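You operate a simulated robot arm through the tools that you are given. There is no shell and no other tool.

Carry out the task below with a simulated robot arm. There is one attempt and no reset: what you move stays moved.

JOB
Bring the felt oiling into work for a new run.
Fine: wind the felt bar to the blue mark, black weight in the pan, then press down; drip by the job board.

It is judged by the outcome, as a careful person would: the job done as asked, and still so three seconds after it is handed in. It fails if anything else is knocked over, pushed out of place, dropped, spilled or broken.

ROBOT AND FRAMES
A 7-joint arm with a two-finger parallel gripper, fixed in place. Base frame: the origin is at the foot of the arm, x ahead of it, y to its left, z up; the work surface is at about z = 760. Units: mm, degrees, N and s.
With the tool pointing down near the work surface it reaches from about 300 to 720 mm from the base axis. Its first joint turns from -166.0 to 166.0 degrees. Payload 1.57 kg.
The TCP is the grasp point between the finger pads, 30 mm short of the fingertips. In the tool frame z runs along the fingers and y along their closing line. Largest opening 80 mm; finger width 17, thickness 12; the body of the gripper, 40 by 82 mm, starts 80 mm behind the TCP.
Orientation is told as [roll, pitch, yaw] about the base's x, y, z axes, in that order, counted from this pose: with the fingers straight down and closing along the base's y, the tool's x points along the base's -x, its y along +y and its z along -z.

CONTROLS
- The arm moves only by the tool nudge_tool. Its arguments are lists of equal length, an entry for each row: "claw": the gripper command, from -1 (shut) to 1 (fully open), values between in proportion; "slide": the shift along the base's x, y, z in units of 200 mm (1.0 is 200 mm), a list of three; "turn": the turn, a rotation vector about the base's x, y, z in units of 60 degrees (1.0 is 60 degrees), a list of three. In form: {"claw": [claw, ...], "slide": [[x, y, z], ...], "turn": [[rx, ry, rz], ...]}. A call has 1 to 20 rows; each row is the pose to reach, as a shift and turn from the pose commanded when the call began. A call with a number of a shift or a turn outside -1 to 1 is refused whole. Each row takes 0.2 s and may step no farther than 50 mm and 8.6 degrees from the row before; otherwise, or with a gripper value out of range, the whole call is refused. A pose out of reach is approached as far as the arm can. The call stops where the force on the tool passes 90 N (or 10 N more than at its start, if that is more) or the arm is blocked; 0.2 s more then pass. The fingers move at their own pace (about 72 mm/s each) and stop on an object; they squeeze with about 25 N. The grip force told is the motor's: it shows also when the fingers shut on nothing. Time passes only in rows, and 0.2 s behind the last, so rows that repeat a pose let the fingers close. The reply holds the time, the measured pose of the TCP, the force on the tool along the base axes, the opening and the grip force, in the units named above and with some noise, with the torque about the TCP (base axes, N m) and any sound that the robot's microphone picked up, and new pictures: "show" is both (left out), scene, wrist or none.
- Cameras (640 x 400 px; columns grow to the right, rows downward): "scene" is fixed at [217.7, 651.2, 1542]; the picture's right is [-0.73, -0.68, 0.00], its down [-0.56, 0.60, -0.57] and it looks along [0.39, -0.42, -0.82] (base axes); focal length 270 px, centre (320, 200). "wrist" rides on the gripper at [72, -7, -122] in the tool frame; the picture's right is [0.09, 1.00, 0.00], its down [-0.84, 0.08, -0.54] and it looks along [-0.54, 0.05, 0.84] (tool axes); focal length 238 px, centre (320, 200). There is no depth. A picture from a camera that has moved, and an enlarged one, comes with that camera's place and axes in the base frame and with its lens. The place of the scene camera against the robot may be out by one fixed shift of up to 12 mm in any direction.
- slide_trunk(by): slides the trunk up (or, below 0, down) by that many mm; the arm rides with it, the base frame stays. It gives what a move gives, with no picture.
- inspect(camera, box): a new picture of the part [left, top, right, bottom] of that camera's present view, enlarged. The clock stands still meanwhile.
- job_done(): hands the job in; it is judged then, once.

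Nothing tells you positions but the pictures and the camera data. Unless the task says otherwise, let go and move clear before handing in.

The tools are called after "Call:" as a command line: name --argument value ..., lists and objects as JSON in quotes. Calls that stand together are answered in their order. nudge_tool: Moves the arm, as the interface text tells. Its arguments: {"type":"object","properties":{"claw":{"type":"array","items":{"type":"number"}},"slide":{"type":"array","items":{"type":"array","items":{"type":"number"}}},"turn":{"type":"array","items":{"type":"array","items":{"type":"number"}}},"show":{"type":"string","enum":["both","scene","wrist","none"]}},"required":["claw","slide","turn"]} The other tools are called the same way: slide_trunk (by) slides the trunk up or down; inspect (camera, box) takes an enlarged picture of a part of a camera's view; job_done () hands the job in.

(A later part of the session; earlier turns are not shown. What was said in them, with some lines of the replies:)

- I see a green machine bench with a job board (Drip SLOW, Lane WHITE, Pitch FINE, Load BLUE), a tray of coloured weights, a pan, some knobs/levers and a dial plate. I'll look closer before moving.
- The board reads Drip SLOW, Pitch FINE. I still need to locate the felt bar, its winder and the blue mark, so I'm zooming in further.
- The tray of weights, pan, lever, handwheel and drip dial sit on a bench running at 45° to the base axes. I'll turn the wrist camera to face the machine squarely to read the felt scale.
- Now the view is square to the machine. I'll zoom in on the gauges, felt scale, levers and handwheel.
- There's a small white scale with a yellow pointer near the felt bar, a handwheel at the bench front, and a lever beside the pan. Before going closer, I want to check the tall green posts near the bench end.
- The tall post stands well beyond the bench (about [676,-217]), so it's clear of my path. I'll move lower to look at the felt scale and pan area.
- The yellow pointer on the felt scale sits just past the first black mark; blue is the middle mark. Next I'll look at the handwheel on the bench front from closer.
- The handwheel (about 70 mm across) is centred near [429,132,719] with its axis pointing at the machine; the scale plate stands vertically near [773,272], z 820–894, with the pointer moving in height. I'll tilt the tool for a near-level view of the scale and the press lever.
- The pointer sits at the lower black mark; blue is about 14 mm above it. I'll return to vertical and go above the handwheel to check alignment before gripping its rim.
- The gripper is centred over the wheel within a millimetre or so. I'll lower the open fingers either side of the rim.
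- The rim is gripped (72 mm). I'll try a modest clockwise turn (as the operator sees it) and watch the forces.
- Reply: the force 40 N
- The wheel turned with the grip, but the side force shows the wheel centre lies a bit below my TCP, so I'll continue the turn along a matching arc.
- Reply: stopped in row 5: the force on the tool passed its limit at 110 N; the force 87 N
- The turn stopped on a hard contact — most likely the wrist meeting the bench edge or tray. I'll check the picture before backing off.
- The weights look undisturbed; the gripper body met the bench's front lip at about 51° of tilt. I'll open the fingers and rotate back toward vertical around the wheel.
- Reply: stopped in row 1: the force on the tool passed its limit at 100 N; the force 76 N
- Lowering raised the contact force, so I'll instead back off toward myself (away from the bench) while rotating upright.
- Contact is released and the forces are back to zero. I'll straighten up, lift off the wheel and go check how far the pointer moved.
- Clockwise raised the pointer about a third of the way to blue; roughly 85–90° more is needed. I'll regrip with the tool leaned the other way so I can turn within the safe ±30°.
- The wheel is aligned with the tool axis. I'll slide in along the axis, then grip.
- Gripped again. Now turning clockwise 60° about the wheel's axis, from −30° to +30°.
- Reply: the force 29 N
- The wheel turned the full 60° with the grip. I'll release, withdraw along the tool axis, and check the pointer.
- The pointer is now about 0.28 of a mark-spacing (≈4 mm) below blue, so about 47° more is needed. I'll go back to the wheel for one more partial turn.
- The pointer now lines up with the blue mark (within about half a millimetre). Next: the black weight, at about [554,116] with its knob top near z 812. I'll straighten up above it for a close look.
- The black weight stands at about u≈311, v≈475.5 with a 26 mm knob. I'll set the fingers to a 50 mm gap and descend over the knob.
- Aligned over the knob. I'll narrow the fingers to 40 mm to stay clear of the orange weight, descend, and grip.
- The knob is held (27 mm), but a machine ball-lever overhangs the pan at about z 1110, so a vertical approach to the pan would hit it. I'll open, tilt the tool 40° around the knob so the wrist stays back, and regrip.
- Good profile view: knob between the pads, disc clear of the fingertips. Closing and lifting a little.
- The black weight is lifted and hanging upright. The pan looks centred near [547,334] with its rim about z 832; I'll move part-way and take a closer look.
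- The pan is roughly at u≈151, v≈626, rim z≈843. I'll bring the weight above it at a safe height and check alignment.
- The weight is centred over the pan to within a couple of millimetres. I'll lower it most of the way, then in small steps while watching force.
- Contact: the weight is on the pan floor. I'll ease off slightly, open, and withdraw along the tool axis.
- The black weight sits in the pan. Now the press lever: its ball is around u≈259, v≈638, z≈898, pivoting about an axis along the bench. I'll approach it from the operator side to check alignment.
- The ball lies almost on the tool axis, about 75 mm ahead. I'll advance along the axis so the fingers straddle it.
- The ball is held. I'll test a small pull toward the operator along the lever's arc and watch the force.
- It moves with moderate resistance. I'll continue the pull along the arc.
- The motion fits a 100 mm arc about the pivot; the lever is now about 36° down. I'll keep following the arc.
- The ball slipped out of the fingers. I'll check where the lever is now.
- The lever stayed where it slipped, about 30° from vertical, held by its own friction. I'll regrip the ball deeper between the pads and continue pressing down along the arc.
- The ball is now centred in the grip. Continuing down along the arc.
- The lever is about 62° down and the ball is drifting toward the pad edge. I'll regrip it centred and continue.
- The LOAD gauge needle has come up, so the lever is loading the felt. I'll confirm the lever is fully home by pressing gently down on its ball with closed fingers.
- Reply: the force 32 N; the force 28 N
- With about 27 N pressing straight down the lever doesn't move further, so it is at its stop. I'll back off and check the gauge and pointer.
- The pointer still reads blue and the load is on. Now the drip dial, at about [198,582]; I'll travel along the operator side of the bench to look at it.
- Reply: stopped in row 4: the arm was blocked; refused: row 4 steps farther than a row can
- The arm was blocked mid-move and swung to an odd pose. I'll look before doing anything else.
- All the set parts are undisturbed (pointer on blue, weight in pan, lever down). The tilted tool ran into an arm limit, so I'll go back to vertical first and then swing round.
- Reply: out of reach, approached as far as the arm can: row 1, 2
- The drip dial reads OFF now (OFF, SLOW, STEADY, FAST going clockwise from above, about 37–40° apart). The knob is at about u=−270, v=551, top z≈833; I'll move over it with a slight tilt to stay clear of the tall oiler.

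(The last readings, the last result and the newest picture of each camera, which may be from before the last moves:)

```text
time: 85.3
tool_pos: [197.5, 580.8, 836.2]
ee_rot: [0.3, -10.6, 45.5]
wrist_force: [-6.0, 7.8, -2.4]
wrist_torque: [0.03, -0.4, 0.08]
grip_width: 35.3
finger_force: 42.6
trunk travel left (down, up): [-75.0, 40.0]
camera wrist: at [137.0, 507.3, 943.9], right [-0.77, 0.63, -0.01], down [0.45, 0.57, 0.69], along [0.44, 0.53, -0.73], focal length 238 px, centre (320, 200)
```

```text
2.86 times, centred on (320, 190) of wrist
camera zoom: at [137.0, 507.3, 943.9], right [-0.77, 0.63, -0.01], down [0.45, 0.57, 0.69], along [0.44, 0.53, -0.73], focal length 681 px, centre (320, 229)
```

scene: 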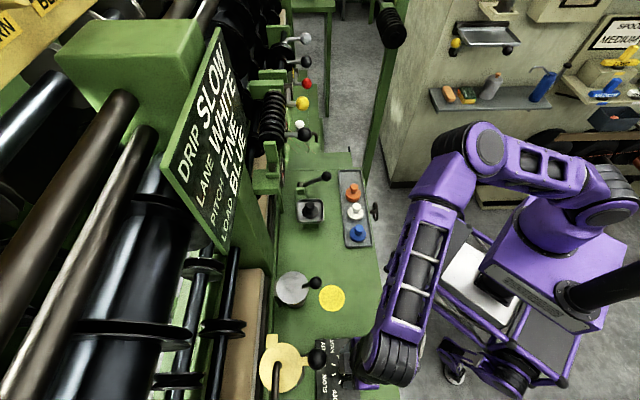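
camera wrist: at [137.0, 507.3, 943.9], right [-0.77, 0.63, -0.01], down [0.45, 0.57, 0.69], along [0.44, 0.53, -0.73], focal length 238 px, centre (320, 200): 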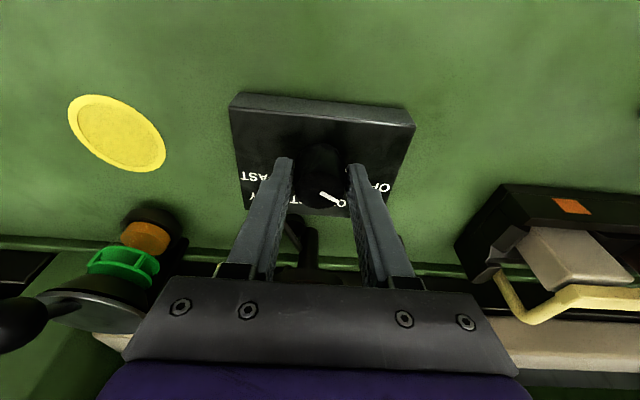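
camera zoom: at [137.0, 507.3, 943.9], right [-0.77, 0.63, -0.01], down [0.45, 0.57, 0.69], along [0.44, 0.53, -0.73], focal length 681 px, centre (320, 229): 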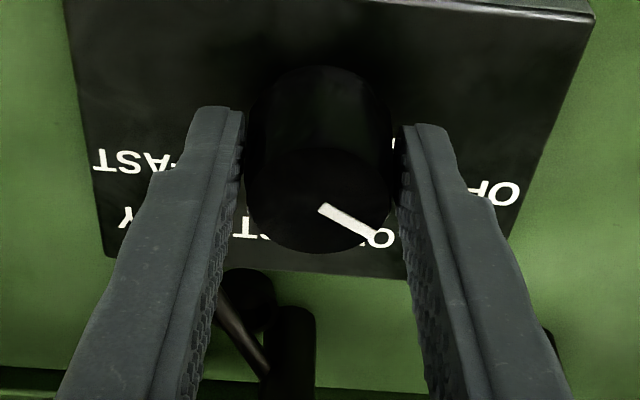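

The knob is gripped. The ticks sit at −60/−20/+20/+60°, so SLOW is 40° clockwise (seen from above) from OFF. Turning it now.

Call:
nudge_tool --claw '[-1, -1, -1, -1, -1, -1]' --slide '[[-0.001, 0.002, 0], [-0.002, 0.0035, 0], [-0.003, 0.005, 0], [-0.0045, 0.007, 0], [-0.0057, 0.0085, 0], [-0.0057, 0.0085, 0]]' --turn '[[0, 0, -0.1333], [0, 0, -0.2667], [0, 0, -0.4], [0, 0, -0.5333], [0, 0, -0.6667], [0, 0, -0.6667]]'

Call:
inspect --camera "wrist" --box '[240, 120, 400, 260]'

Call:
inspect --camera "scene" --box '[240, 280, 400, 400]'

```text
time: 86.7
tool_pos: [196.5, 581.8, 836.0]
ee_rot: [0.7, -10.7, 5.3]
wrist_force: [-11.6, 29.9, -3.0]
wrist_torque: [-0.41, -0.11, 0.16]
grip_width: 35.1
finger_force: 41.7
trunk travel left (down, up): [-75.0, 40.0]
camera wrist: at [103.9, 565.4, 944.0], right [-0.18, 0.98, -0.01], down [0.71, 0.14, 0.69], along [0.68, 0.12, -0.73], focal length 238 px, centre (320, 200)
```

scene: 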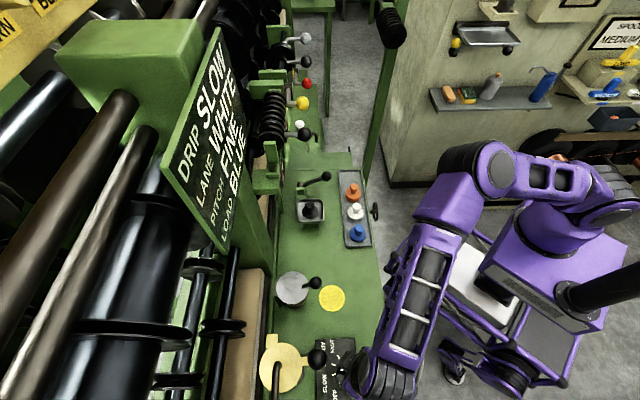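
wrist: 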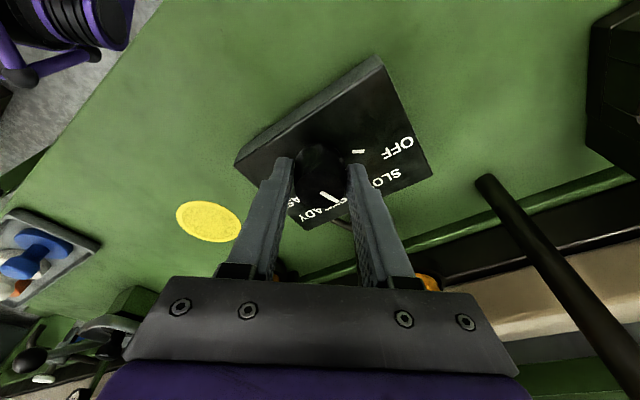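

```text
2.86 times, centred on (320, 190) of wrist
camera zoom: at [103.9, 565.4, 944.0], right [-0.18, 0.98, -0.01], down [0.71, 0.14, 0.69], along [0.68, 0.12, -0.73], focal length 681 px, centre (320, 229)
```

zoom: 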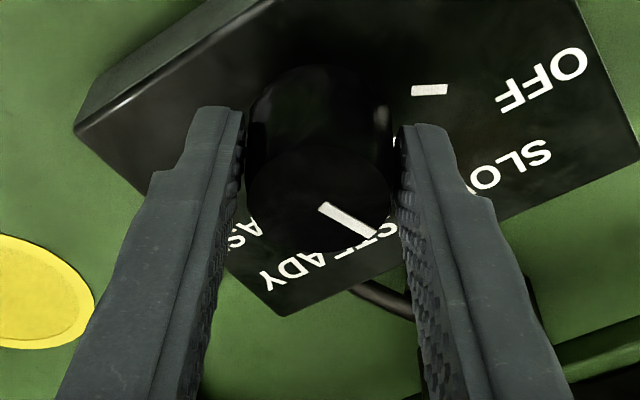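

```text
3.33 times, centred on (320, 340) of scene
camera zoom: at [217.7, 651.2, 1542.0], right [-0.73, -0.68, 0.0], down [-0.56, 0.6, -0.57], along [0.39, -0.42, -0.82], focal length 901 px, centre (320, -267)
```

zoom: 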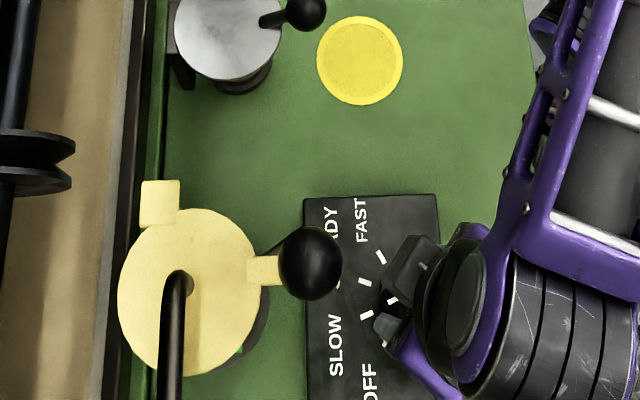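

The knob followed the full 40°. Releasing and lifting clear to verify.

Call:
nudge_tool --claw '[0, 0.25, 0.25, 0.25, 0.25, 0.25]' --slide '[[0, 0, 0], [0, 0, 0], [-0.03, -0.004, 0.16], [-0.07, -0.01, 0.36], [-0.2, -0.05, 0.5], [-0.35, -0.15, 0.6]]' --turn '[[0, 0, 0], [0, 0, 0], [0, 0, 0], [0, 0, 0], [0, 0, 0], [0, 0, 0]]'

Call:
inspect --camera "scene" --box '[250, 310, 400, 400]'

Call:
inspect --camera "wrist" --box '[280, 80, 480, 240]'

```text
time: 88.1
tool_pos: [129.5, 550.4, 955.6]
ee_rot: [0.3, -10.6, 5.3]
wrist_force: [-0.2, 0.1, -0.3]
wrist_torque: [-0.02, 0.01, -0.02]
grip_width: 49.9
finger_force: 0.1
trunk travel left (down, up): [-75.0, 40.0]
camera wrist: at [37.0, 533.3, 1063.7], right [-0.18, 0.98, -0.01], down [0.71, 0.14, 0.69], along [0.68, 0.12, -0.73], focal length 238 px, centre (320, 200)
```

scene: 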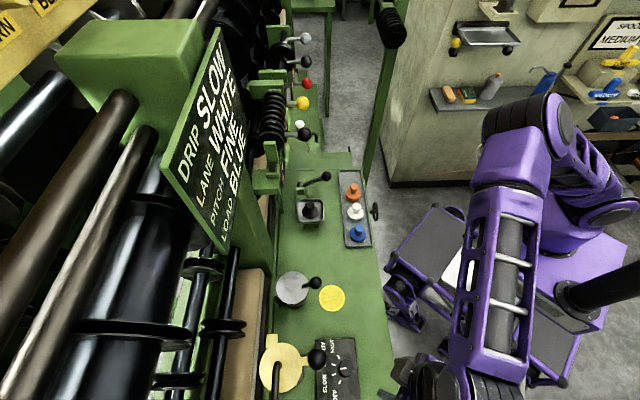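
wrist: 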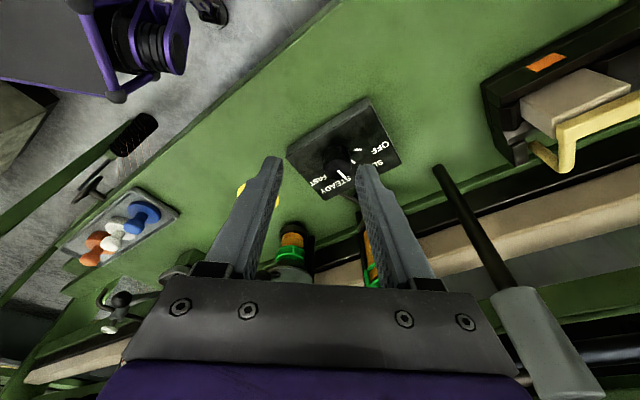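

```text
4.27 times, centred on (325, 355) of scene
camera zoom: at [217.7, 651.2, 1542.0], right [-0.73, -0.68, 0.0], down [-0.56, 0.6, -0.57], along [0.39, -0.42, -0.82], focal length 1154 px, centre (299, -461)
```

zoom: 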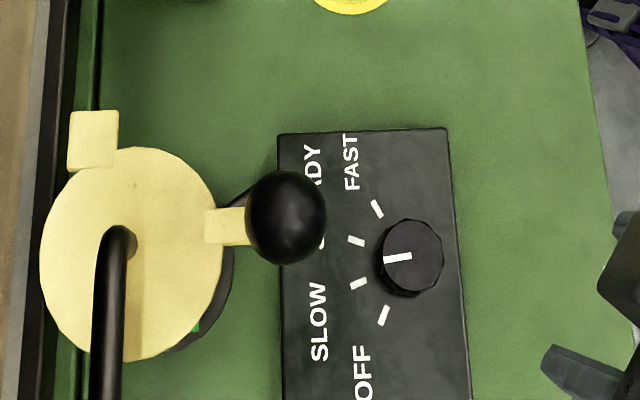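

```text
2.50 times, centred on (380, 160) of wrist
camera zoom: at [37.0, 533.3, 1063.7], right [-0.18, 0.98, -0.01], down [0.71, 0.14, 0.69], along [0.68, 0.12, -0.73], focal length 596 px, centre (170, 300)
```

zoom: 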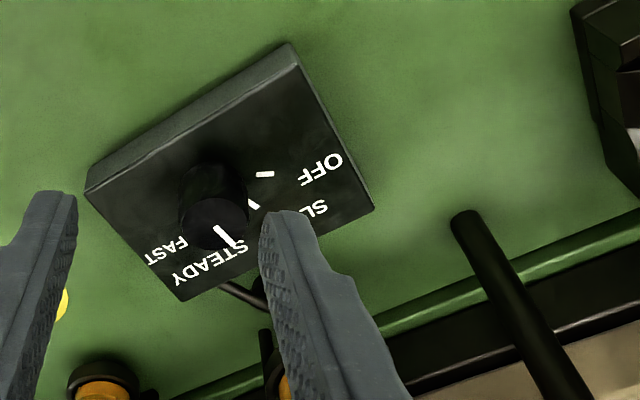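

Call:
inspect --camera "scene" --box '[324, 350, 364, 385]'

Call:
inspect --camera "wrist" --box '[310, 120, 390, 190]'

```text
11.43 times, centred on (344, 368) of scene
camera zoom: at [217.7, 651.2, 1542.0], right [-0.73, -0.68, 0.0], down [-0.56, 0.6, -0.57], along [0.39, -0.42, -0.82], focal length 3090 px, centre (46, -1714)
```

zoom: 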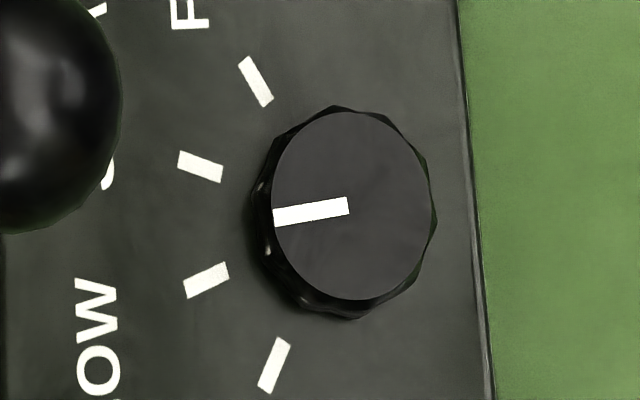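

```text
5.71 times, centred on (350, 155) of wrist
camera zoom: at [37.0, 533.3, 1063.7], right [-0.18, 0.98, -0.01], down [0.71, 0.14, 0.69], along [0.68, 0.12, -0.73], focal length 1362 px, centre (149, 457)
```

zoom: 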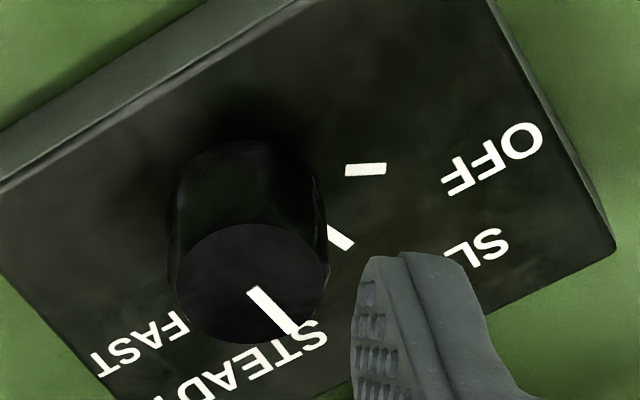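

The knob ended about 13° past SLOW — it was dragged a little when I let go under side load. I'll regrip with better centring, turn it back, and relax the side force before releasing.

Call:
nudge_tool --claw '[0.25, 0.25, 0.25, 0.25, 0.25]' --slide '[[0.12, 0.06, 0], [0.24, 0.12, -0.1], [0.352, 0.1785, -0.2], [0.352, 0.1785, -0.3], [0.352, 0.1785, -0.3]]' --turn '[[0, 0, 0.1333], [0, 0, 0.2667], [0, 0, 0.2667], [0, 0, 0.2667], [0, 0, 0.2667]]'

Call:
inspect --camera "wrist" --box '[240, 100, 400, 240]'

Call:
inspect --camera "scene" --box '[250, 310, 400, 400]'

```text
time: 89.3
tool_pos: [198.9, 585.8, 896.6]
ee_rot: [0.3, -10.7, 21.6]
wrist_force: [0.4, 0.2, -0.3]
wrist_torque: [0.02, -0.03, 0.0]
grip_width: 50.3
finger_force: 0.1
trunk travel left (down, up): [-75.0, 40.0]
camera wrist: at [113.0, 543.7, 1003.4], right [-0.45, 0.89, -0.01], down [0.64, 0.33, 0.69], along [0.62, 0.3, -0.73], focal length 238 px, centre (320, 200)
```

scene: 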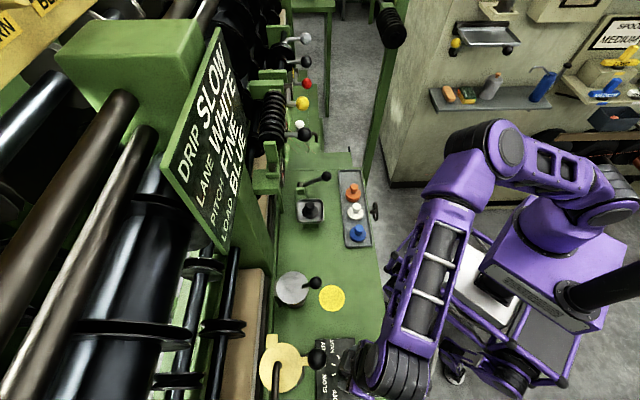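
wrist: 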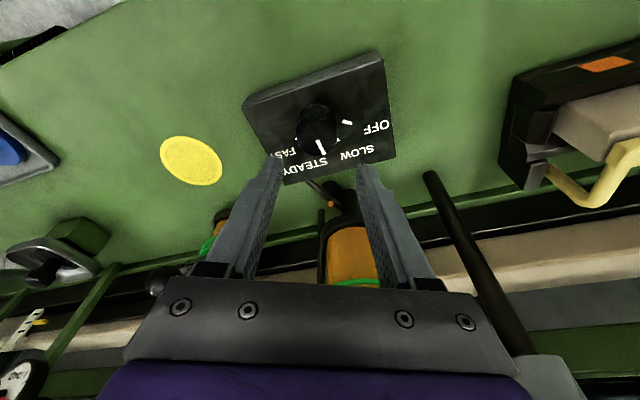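

```text
2.86 times, centred on (320, 170) of wrist
camera zoom: at [113.0, 543.7, 1003.4], right [-0.45, 0.89, -0.01], down [0.64, 0.33, 0.69], along [0.62, 0.3, -0.73], focal length 681 px, centre (320, 286)
```

zoom: 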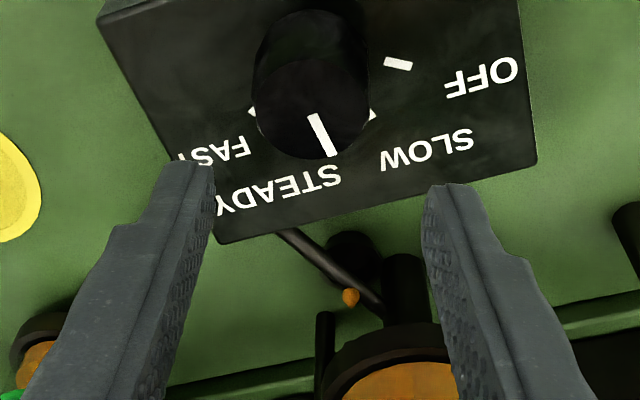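

```text
4.27 times, centred on (325, 355) of scene
camera zoom: at [217.7, 651.2, 1542.0], right [-0.73, -0.68, 0.0], down [-0.56, 0.6, -0.57], along [0.39, -0.42, -0.82], focal length 1154 px, centre (299, -461)
```

zoom: 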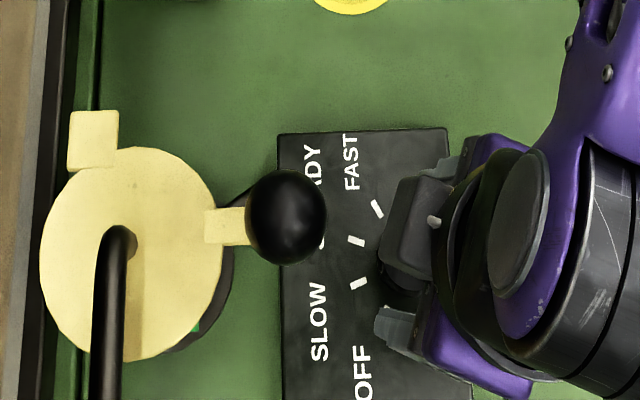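

Call:
nudge_tool --claw '[0.25, 0.25, 0.25]' --slide '[[0.0025, -0.0055, -0.15], [0.0025, -0.0055, -0.3], [0.0025, -0.0055, -0.3]]' --turn '[[0, 0, 0], [0, 0, 0], [0, 0, 0]]' --show "wrist"

Call:
inspect --camera "wrist" --box '[240, 120, 400, 260]'

```text
time: 90.1
tool_pos: [198.3, 584.2, 836.4]
ee_rot: [0.2, -10.7, 21.4]
wrist_force: [-0.3, 0.0, 0.1]
wrist_torque: [-0.01, 0.01, 0.0]
grip_width: 49.9
finger_force: 0.0
trunk travel left (down, up): [-75.0, 40.0]
camera wrist: at [113.8, 542.8, 944.4], right [-0.45, 0.89, -0.01], down [0.65, 0.33, 0.69], along [0.62, 0.3, -0.73], focal length 238 px, centre (320, 200)
```

wrist: 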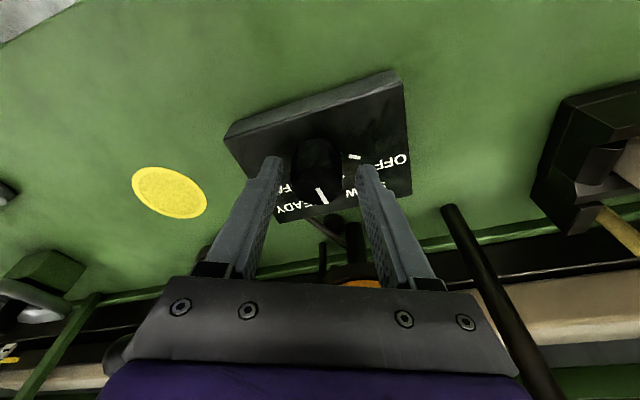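

```text
2.86 times, centred on (320, 190) of wrist
camera zoom: at [113.8, 542.8, 944.4], right [-0.45, 0.89, -0.01], down [0.65, 0.33, 0.69], along [0.62, 0.3, -0.73], focal length 681 px, centre (320, 229)
```

zoom: 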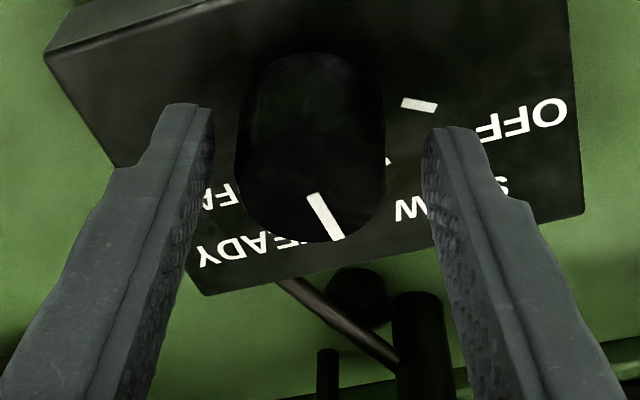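

Call:
nudge_tool --claw '[0.25, -1, -1, -1]' --slide '[[0.0027, -0.0053, 0], [0.0027, -0.0053, 0], [0.0027, -0.0053, 0], [0.0027, -0.0053, 0]]' --turn '[[0, 0, 0], [0, 0, 0], [0, 0, 0], [0, 0, 0]]' --show "wrist"

Call:
inspect --camera "wrist" --box '[240, 120, 400, 260]'

```text
time: 91.1
tool_pos: [199.5, 582.1, 837.3]
ee_rot: [0.3, -10.7, 21.4]
wrist_force: [2.3, -5.3, 0.0]
wrist_torque: [-0.51, -0.29, -0.03]
grip_width: 35.3
finger_force: 42.1
trunk travel left (down, up): [-75.0, 40.0]
camera wrist: at [114.7, 541.3, 944.3], right [-0.45, 0.89, -0.01], down [0.64, 0.33, 0.69], along [0.62, 0.3, -0.73], focal length 238 px, centre (320, 200)
```

wrist: 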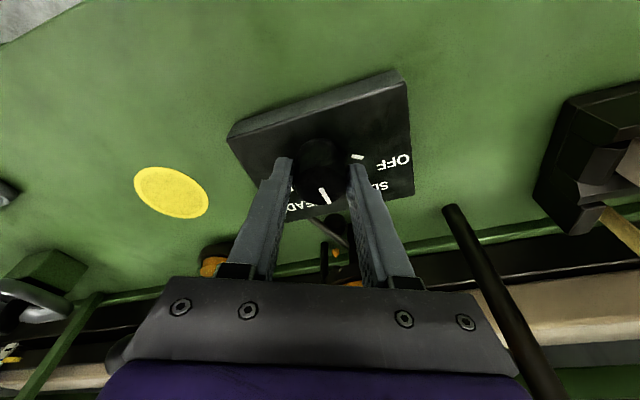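

```text
2.86 times, centred on (320, 190) of wrist
camera zoom: at [114.7, 541.3, 944.3], right [-0.45, 0.89, -0.01], down [0.64, 0.33, 0.69], along [0.62, 0.3, -0.73], focal length 681 px, centre (320, 229)
```

zoom: 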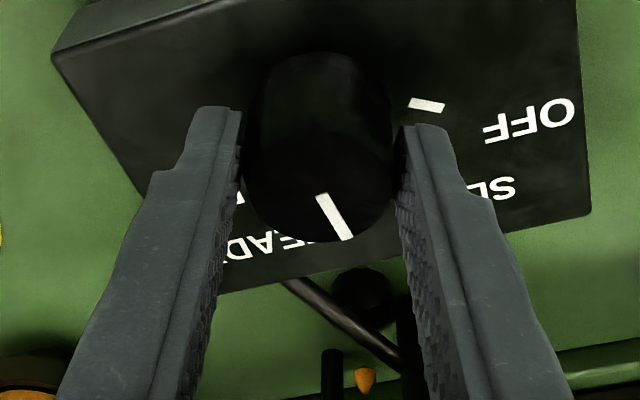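

Call:
nudge_tool --claw '[-1, -1, -1, -1]' --slide '[[0.0005, -0.001, 0], [0.001, -0.002, 0], [0.001, -0.002, 0], [0.001, -0.002, 0]]' --turn '[[0, 0, 0.1083], [0, 0, 0.2167], [0, 0, 0.2167], [0, 0, 0.2167]]' --show "wrist"

Call:
inspect --camera "wrist" --box '[240, 120, 400, 260]'

```text
time: 92.1
tool_pos: [200.4, 582.5, 836.7]
ee_rot: [0.3, -10.6, 34.4]
wrist_force: [0.8, -11.1, 1.1]
wrist_torque: [-0.65, -0.41, 0.01]
grip_width: 35.5
finger_force: 42.3
trunk travel left (down, up): [-75.0, 40.0]
camera wrist: at [126.3, 522.9, 944.4], right [-0.64, 0.77, -0.01], down [0.55, 0.47, 0.69], along [0.53, 0.43, -0.73], focal length 238 px, centre (320, 200)
```

wrist: 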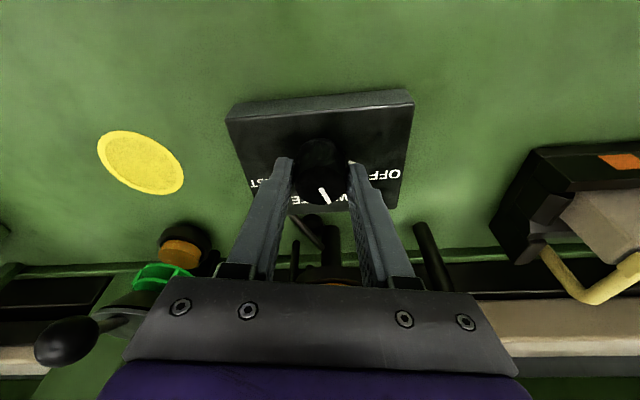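

```text
2.86 times, centred on (320, 190) of wrist
camera zoom: at [126.3, 522.9, 944.4], right [-0.64, 0.77, -0.01], down [0.55, 0.47, 0.69], along [0.53, 0.43, -0.73], focal length 681 px, centre (320, 229)
```

zoom: 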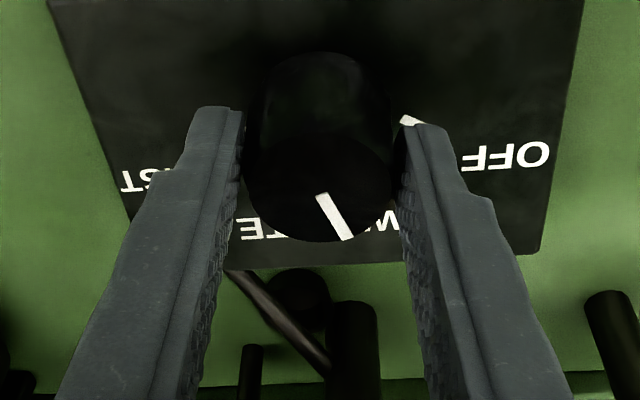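

Call:
nudge_tool --claw '[-1, -1, -0.05, 0.05, 0.25, 0.25, 0.25]' --slide '[[0, -0.0075, 0], [0, -0.0075, 0], [0, -0.0075, 0], [0, -0.0075, 0], [0, -0.0075, 0], [0, -0.0075, 0.1], [0, -0.0075, 0.3]]' --turn '[[0, 0, 0], [0, 0, 0], [0, 0, 0], [0, 0, 0], [0, 0, 0], [0, 0, 0], [0, 0, 0]]' --show "wrist"

Call:
inspect --camera "wrist" --box '[240, 100, 400, 240]'

```text
time: 93.7
tool_pos: [200.7, 582.7, 896.9]
ee_rot: [0.3, -10.6, 34.5]
wrist_force: [-0.9, 0.1, -0.2]
wrist_torque: [-0.04, -0.01, -0.03]
grip_width: 49.9
finger_force: 0.1
trunk travel left (down, up): [-75.0, 40.0]
camera wrist: at [126.7, 523.3, 1003.7], right [-0.64, 0.77, -0.01], down [0.55, 0.47, 0.69], along [0.53, 0.43, -0.73], focal length 238 px, centre (320, 200)
```

wrist: 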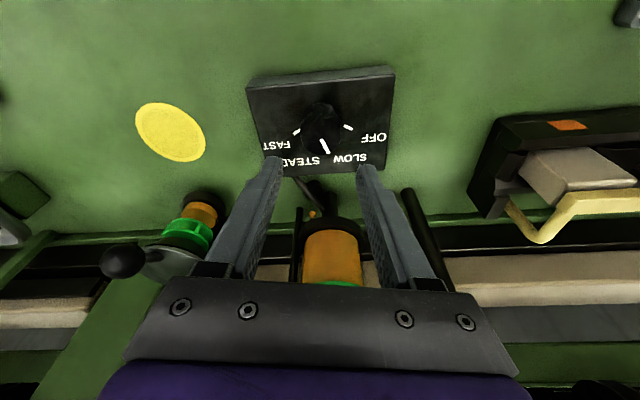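

```text
2.86 times, centred on (320, 170) of wrist
camera zoom: at [126.7, 523.3, 1003.7], right [-0.64, 0.77, -0.01], down [0.55, 0.47, 0.69], along [0.53, 0.43, -0.73], focal length 681 px, centre (320, 286)
```

zoom: 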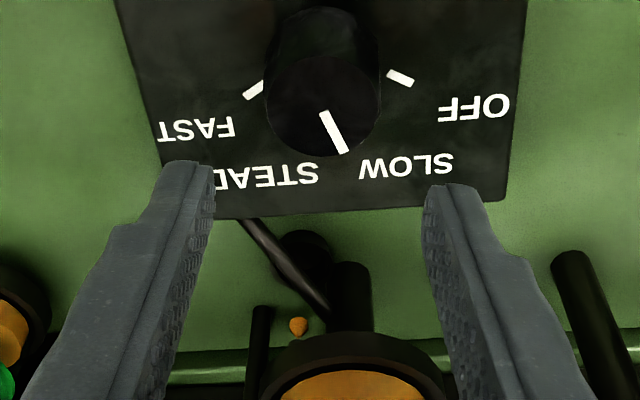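

Indicator now measures about 22° on the SLOW side (tick at ≈20.5°). I'll back away and verify from the overhead camera.

Call:
nudge_tool --claw '[0.25, 0.25, 0.25, 0.25, 0.25]' --slide '[[-0.03, -0.03, 0.2], [-0.15, -0.15, 0.35], [-0.28, -0.28, 0.45], [-0.4, -0.4, 0.5], [-0.45, -0.45, 0.5]]' --turn '[[0, 0, 0], [0, 0, 0], [0, 0, 0], [0, 0, 0], [0, 0, 0]]'

Call:
inspect --camera "scene" --box '[324, 350, 364, 385]'

Call:
inspect --camera "scene" --box '[250, 140, 400, 400]'

Call:
inspect --camera "wrist" --box '[200, 120, 440, 300]'

```text
time: 94.9
tool_pos: [109.9, 491.7, 996.0]
ee_rot: [0.3, -10.7, 34.4]
wrist_force: [-0.6, 0.1, 0.5]
wrist_torque: [-0.03, -0.03, -0.02]
grip_width: 50.0
finger_force: 0.1
trunk travel left (down, up): [-75.0, 40.0]
camera wrist: at [36.3, 432.2, 1104.4], right [-0.64, 0.77, -0.01], down [0.55, 0.47, 0.69], along [0.54, 0.43, -0.73], focal length 238 px, centre (320, 200)
```

scene: 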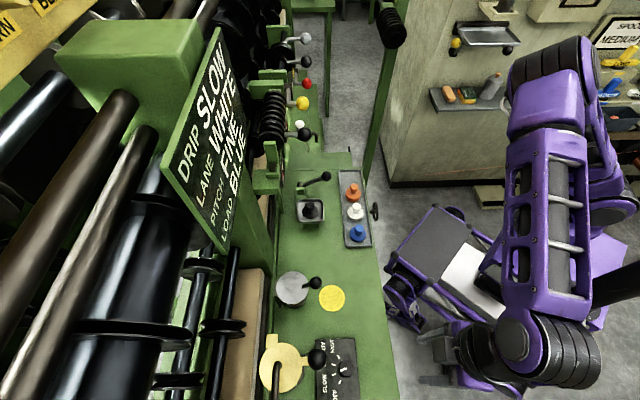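
wrist: 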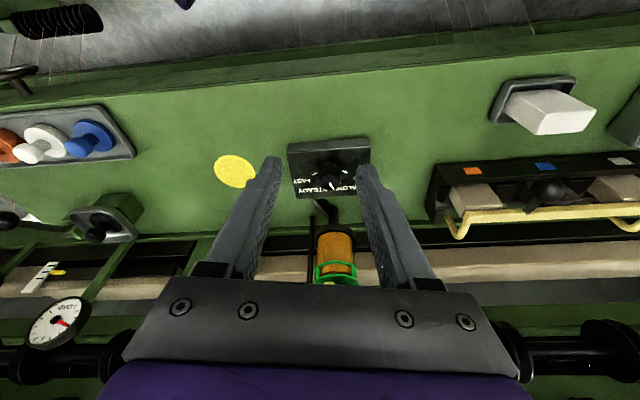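

```text
11.43 times, centred on (344, 368) of scene
camera zoom: at [217.7, 651.2, 1542.0], right [-0.73, -0.68, 0.0], down [-0.56, 0.6, -0.57], along [0.39, -0.42, -0.82], focal length 3090 px, centre (46, -1714)
```

zoom: 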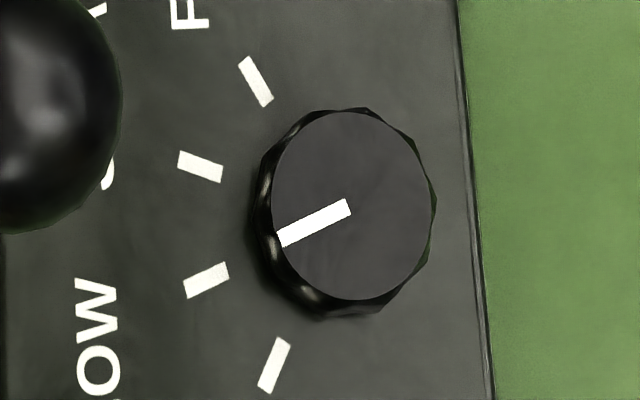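

```text
1.54 times, centred on (325, 270) of scene
camera zoom: at [217.7, 651.2, 1542.0], right [-0.73, -0.68, 0.0], down [-0.56, 0.6, -0.57], along [0.39, -0.42, -0.82], focal length 416 px, centre (312, 92)
```

zoom: 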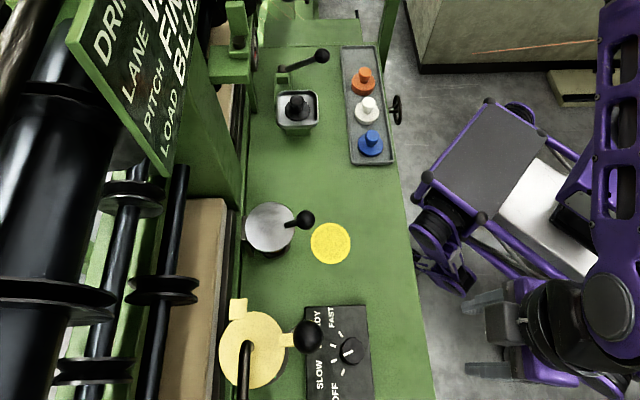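

```text
2.22 times, centred on (320, 210) of wrist
camera zoom: at [36.3, 432.2, 1104.4], right [-0.64, 0.77, -0.01], down [0.55, 0.47, 0.69], along [0.54, 0.43, -0.73], focal length 530 px, centre (320, 178)
```

zoom: 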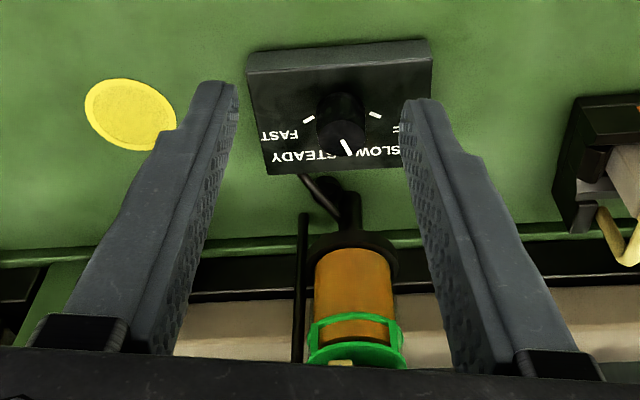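

Call:
inspect --camera "wrist" --box '[0, 180, 160, 360]'

Call:
inspect --camera "scene" --box '[280, 150, 390, 260]'

```text
2.22 times, centred on (80, 270) of wrist
camera zoom: at [36.3, 432.2, 1104.4], right [-0.64, 0.77, -0.01], down [0.55, 0.47, 0.69], along [0.54, 0.43, -0.73], focal length 530 px, centre (853, 44)
```

zoom: 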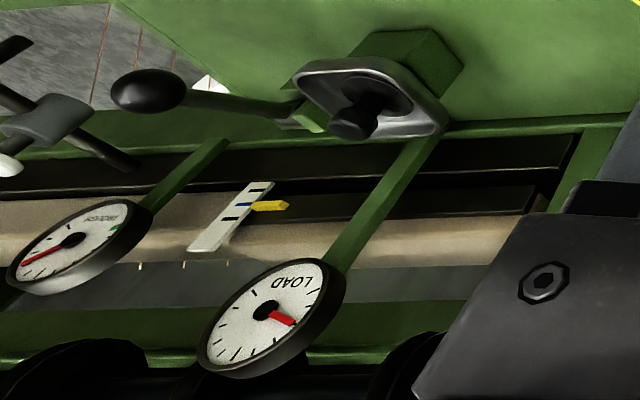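

```text
3.64 times, centred on (335, 205) of scene
camera zoom: at [217.7, 651.2, 1542.0], right [-0.73, -0.68, 0.0], down [-0.56, 0.6, -0.57], along [0.39, -0.42, -0.82], focal length 983 px, centre (266, 182)
```

zoom: 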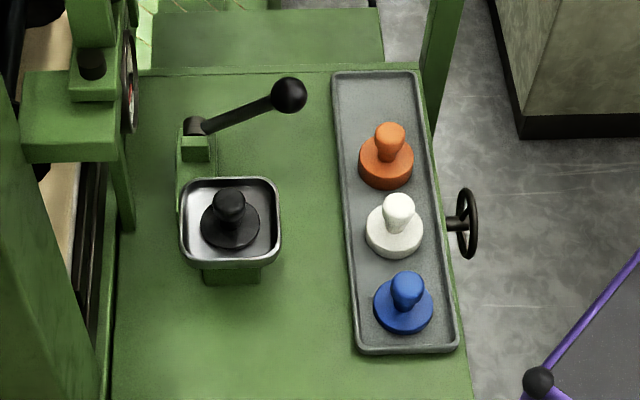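

Everything checks out. The felt pointer is on the blue mark, the black weight is in the pan and the press lever is down with the LOAD gauge showing. The drip indicator lines up with the SLOW tick, and the arm is clear, so I'm handing the job in.

Call:
job_done

```text
The job is handed in.
```

The felt oiling is set up for the new run, and I've handed the job in; no verdict has come back yet.

- **Felt bar:** wound up to the blue mark, with the pointer within about half a millimetre of it. It still read blue after I pressed the lever.
- **Weight:** the black weight sits in the pan. The orange, white and blue weights are still in the tray.
- **Press lever:** down at its stop. It didn't move under a further push of about 27 N, and the LOAD gauge has come up from its resting position.
- **Drip:** turned from OFF to SLOW, as on the job board. The knob first ended about 13° past SLOW when I let go, so I turned it back and checked it from the overhead camera. Oil is dripping.

- **Bumps and slips:** While winding the handwheel, the gripper pressed against what I took to be the bench's front edge, with about 110 N. The lever ball also slipped out of the grip twice before the lever reached its stop. I saw nothing displaced or damaged afterwards.
- **Board versus instruction:** the job board also says LOAD BLUE. I followed your instruction and used the black weight.
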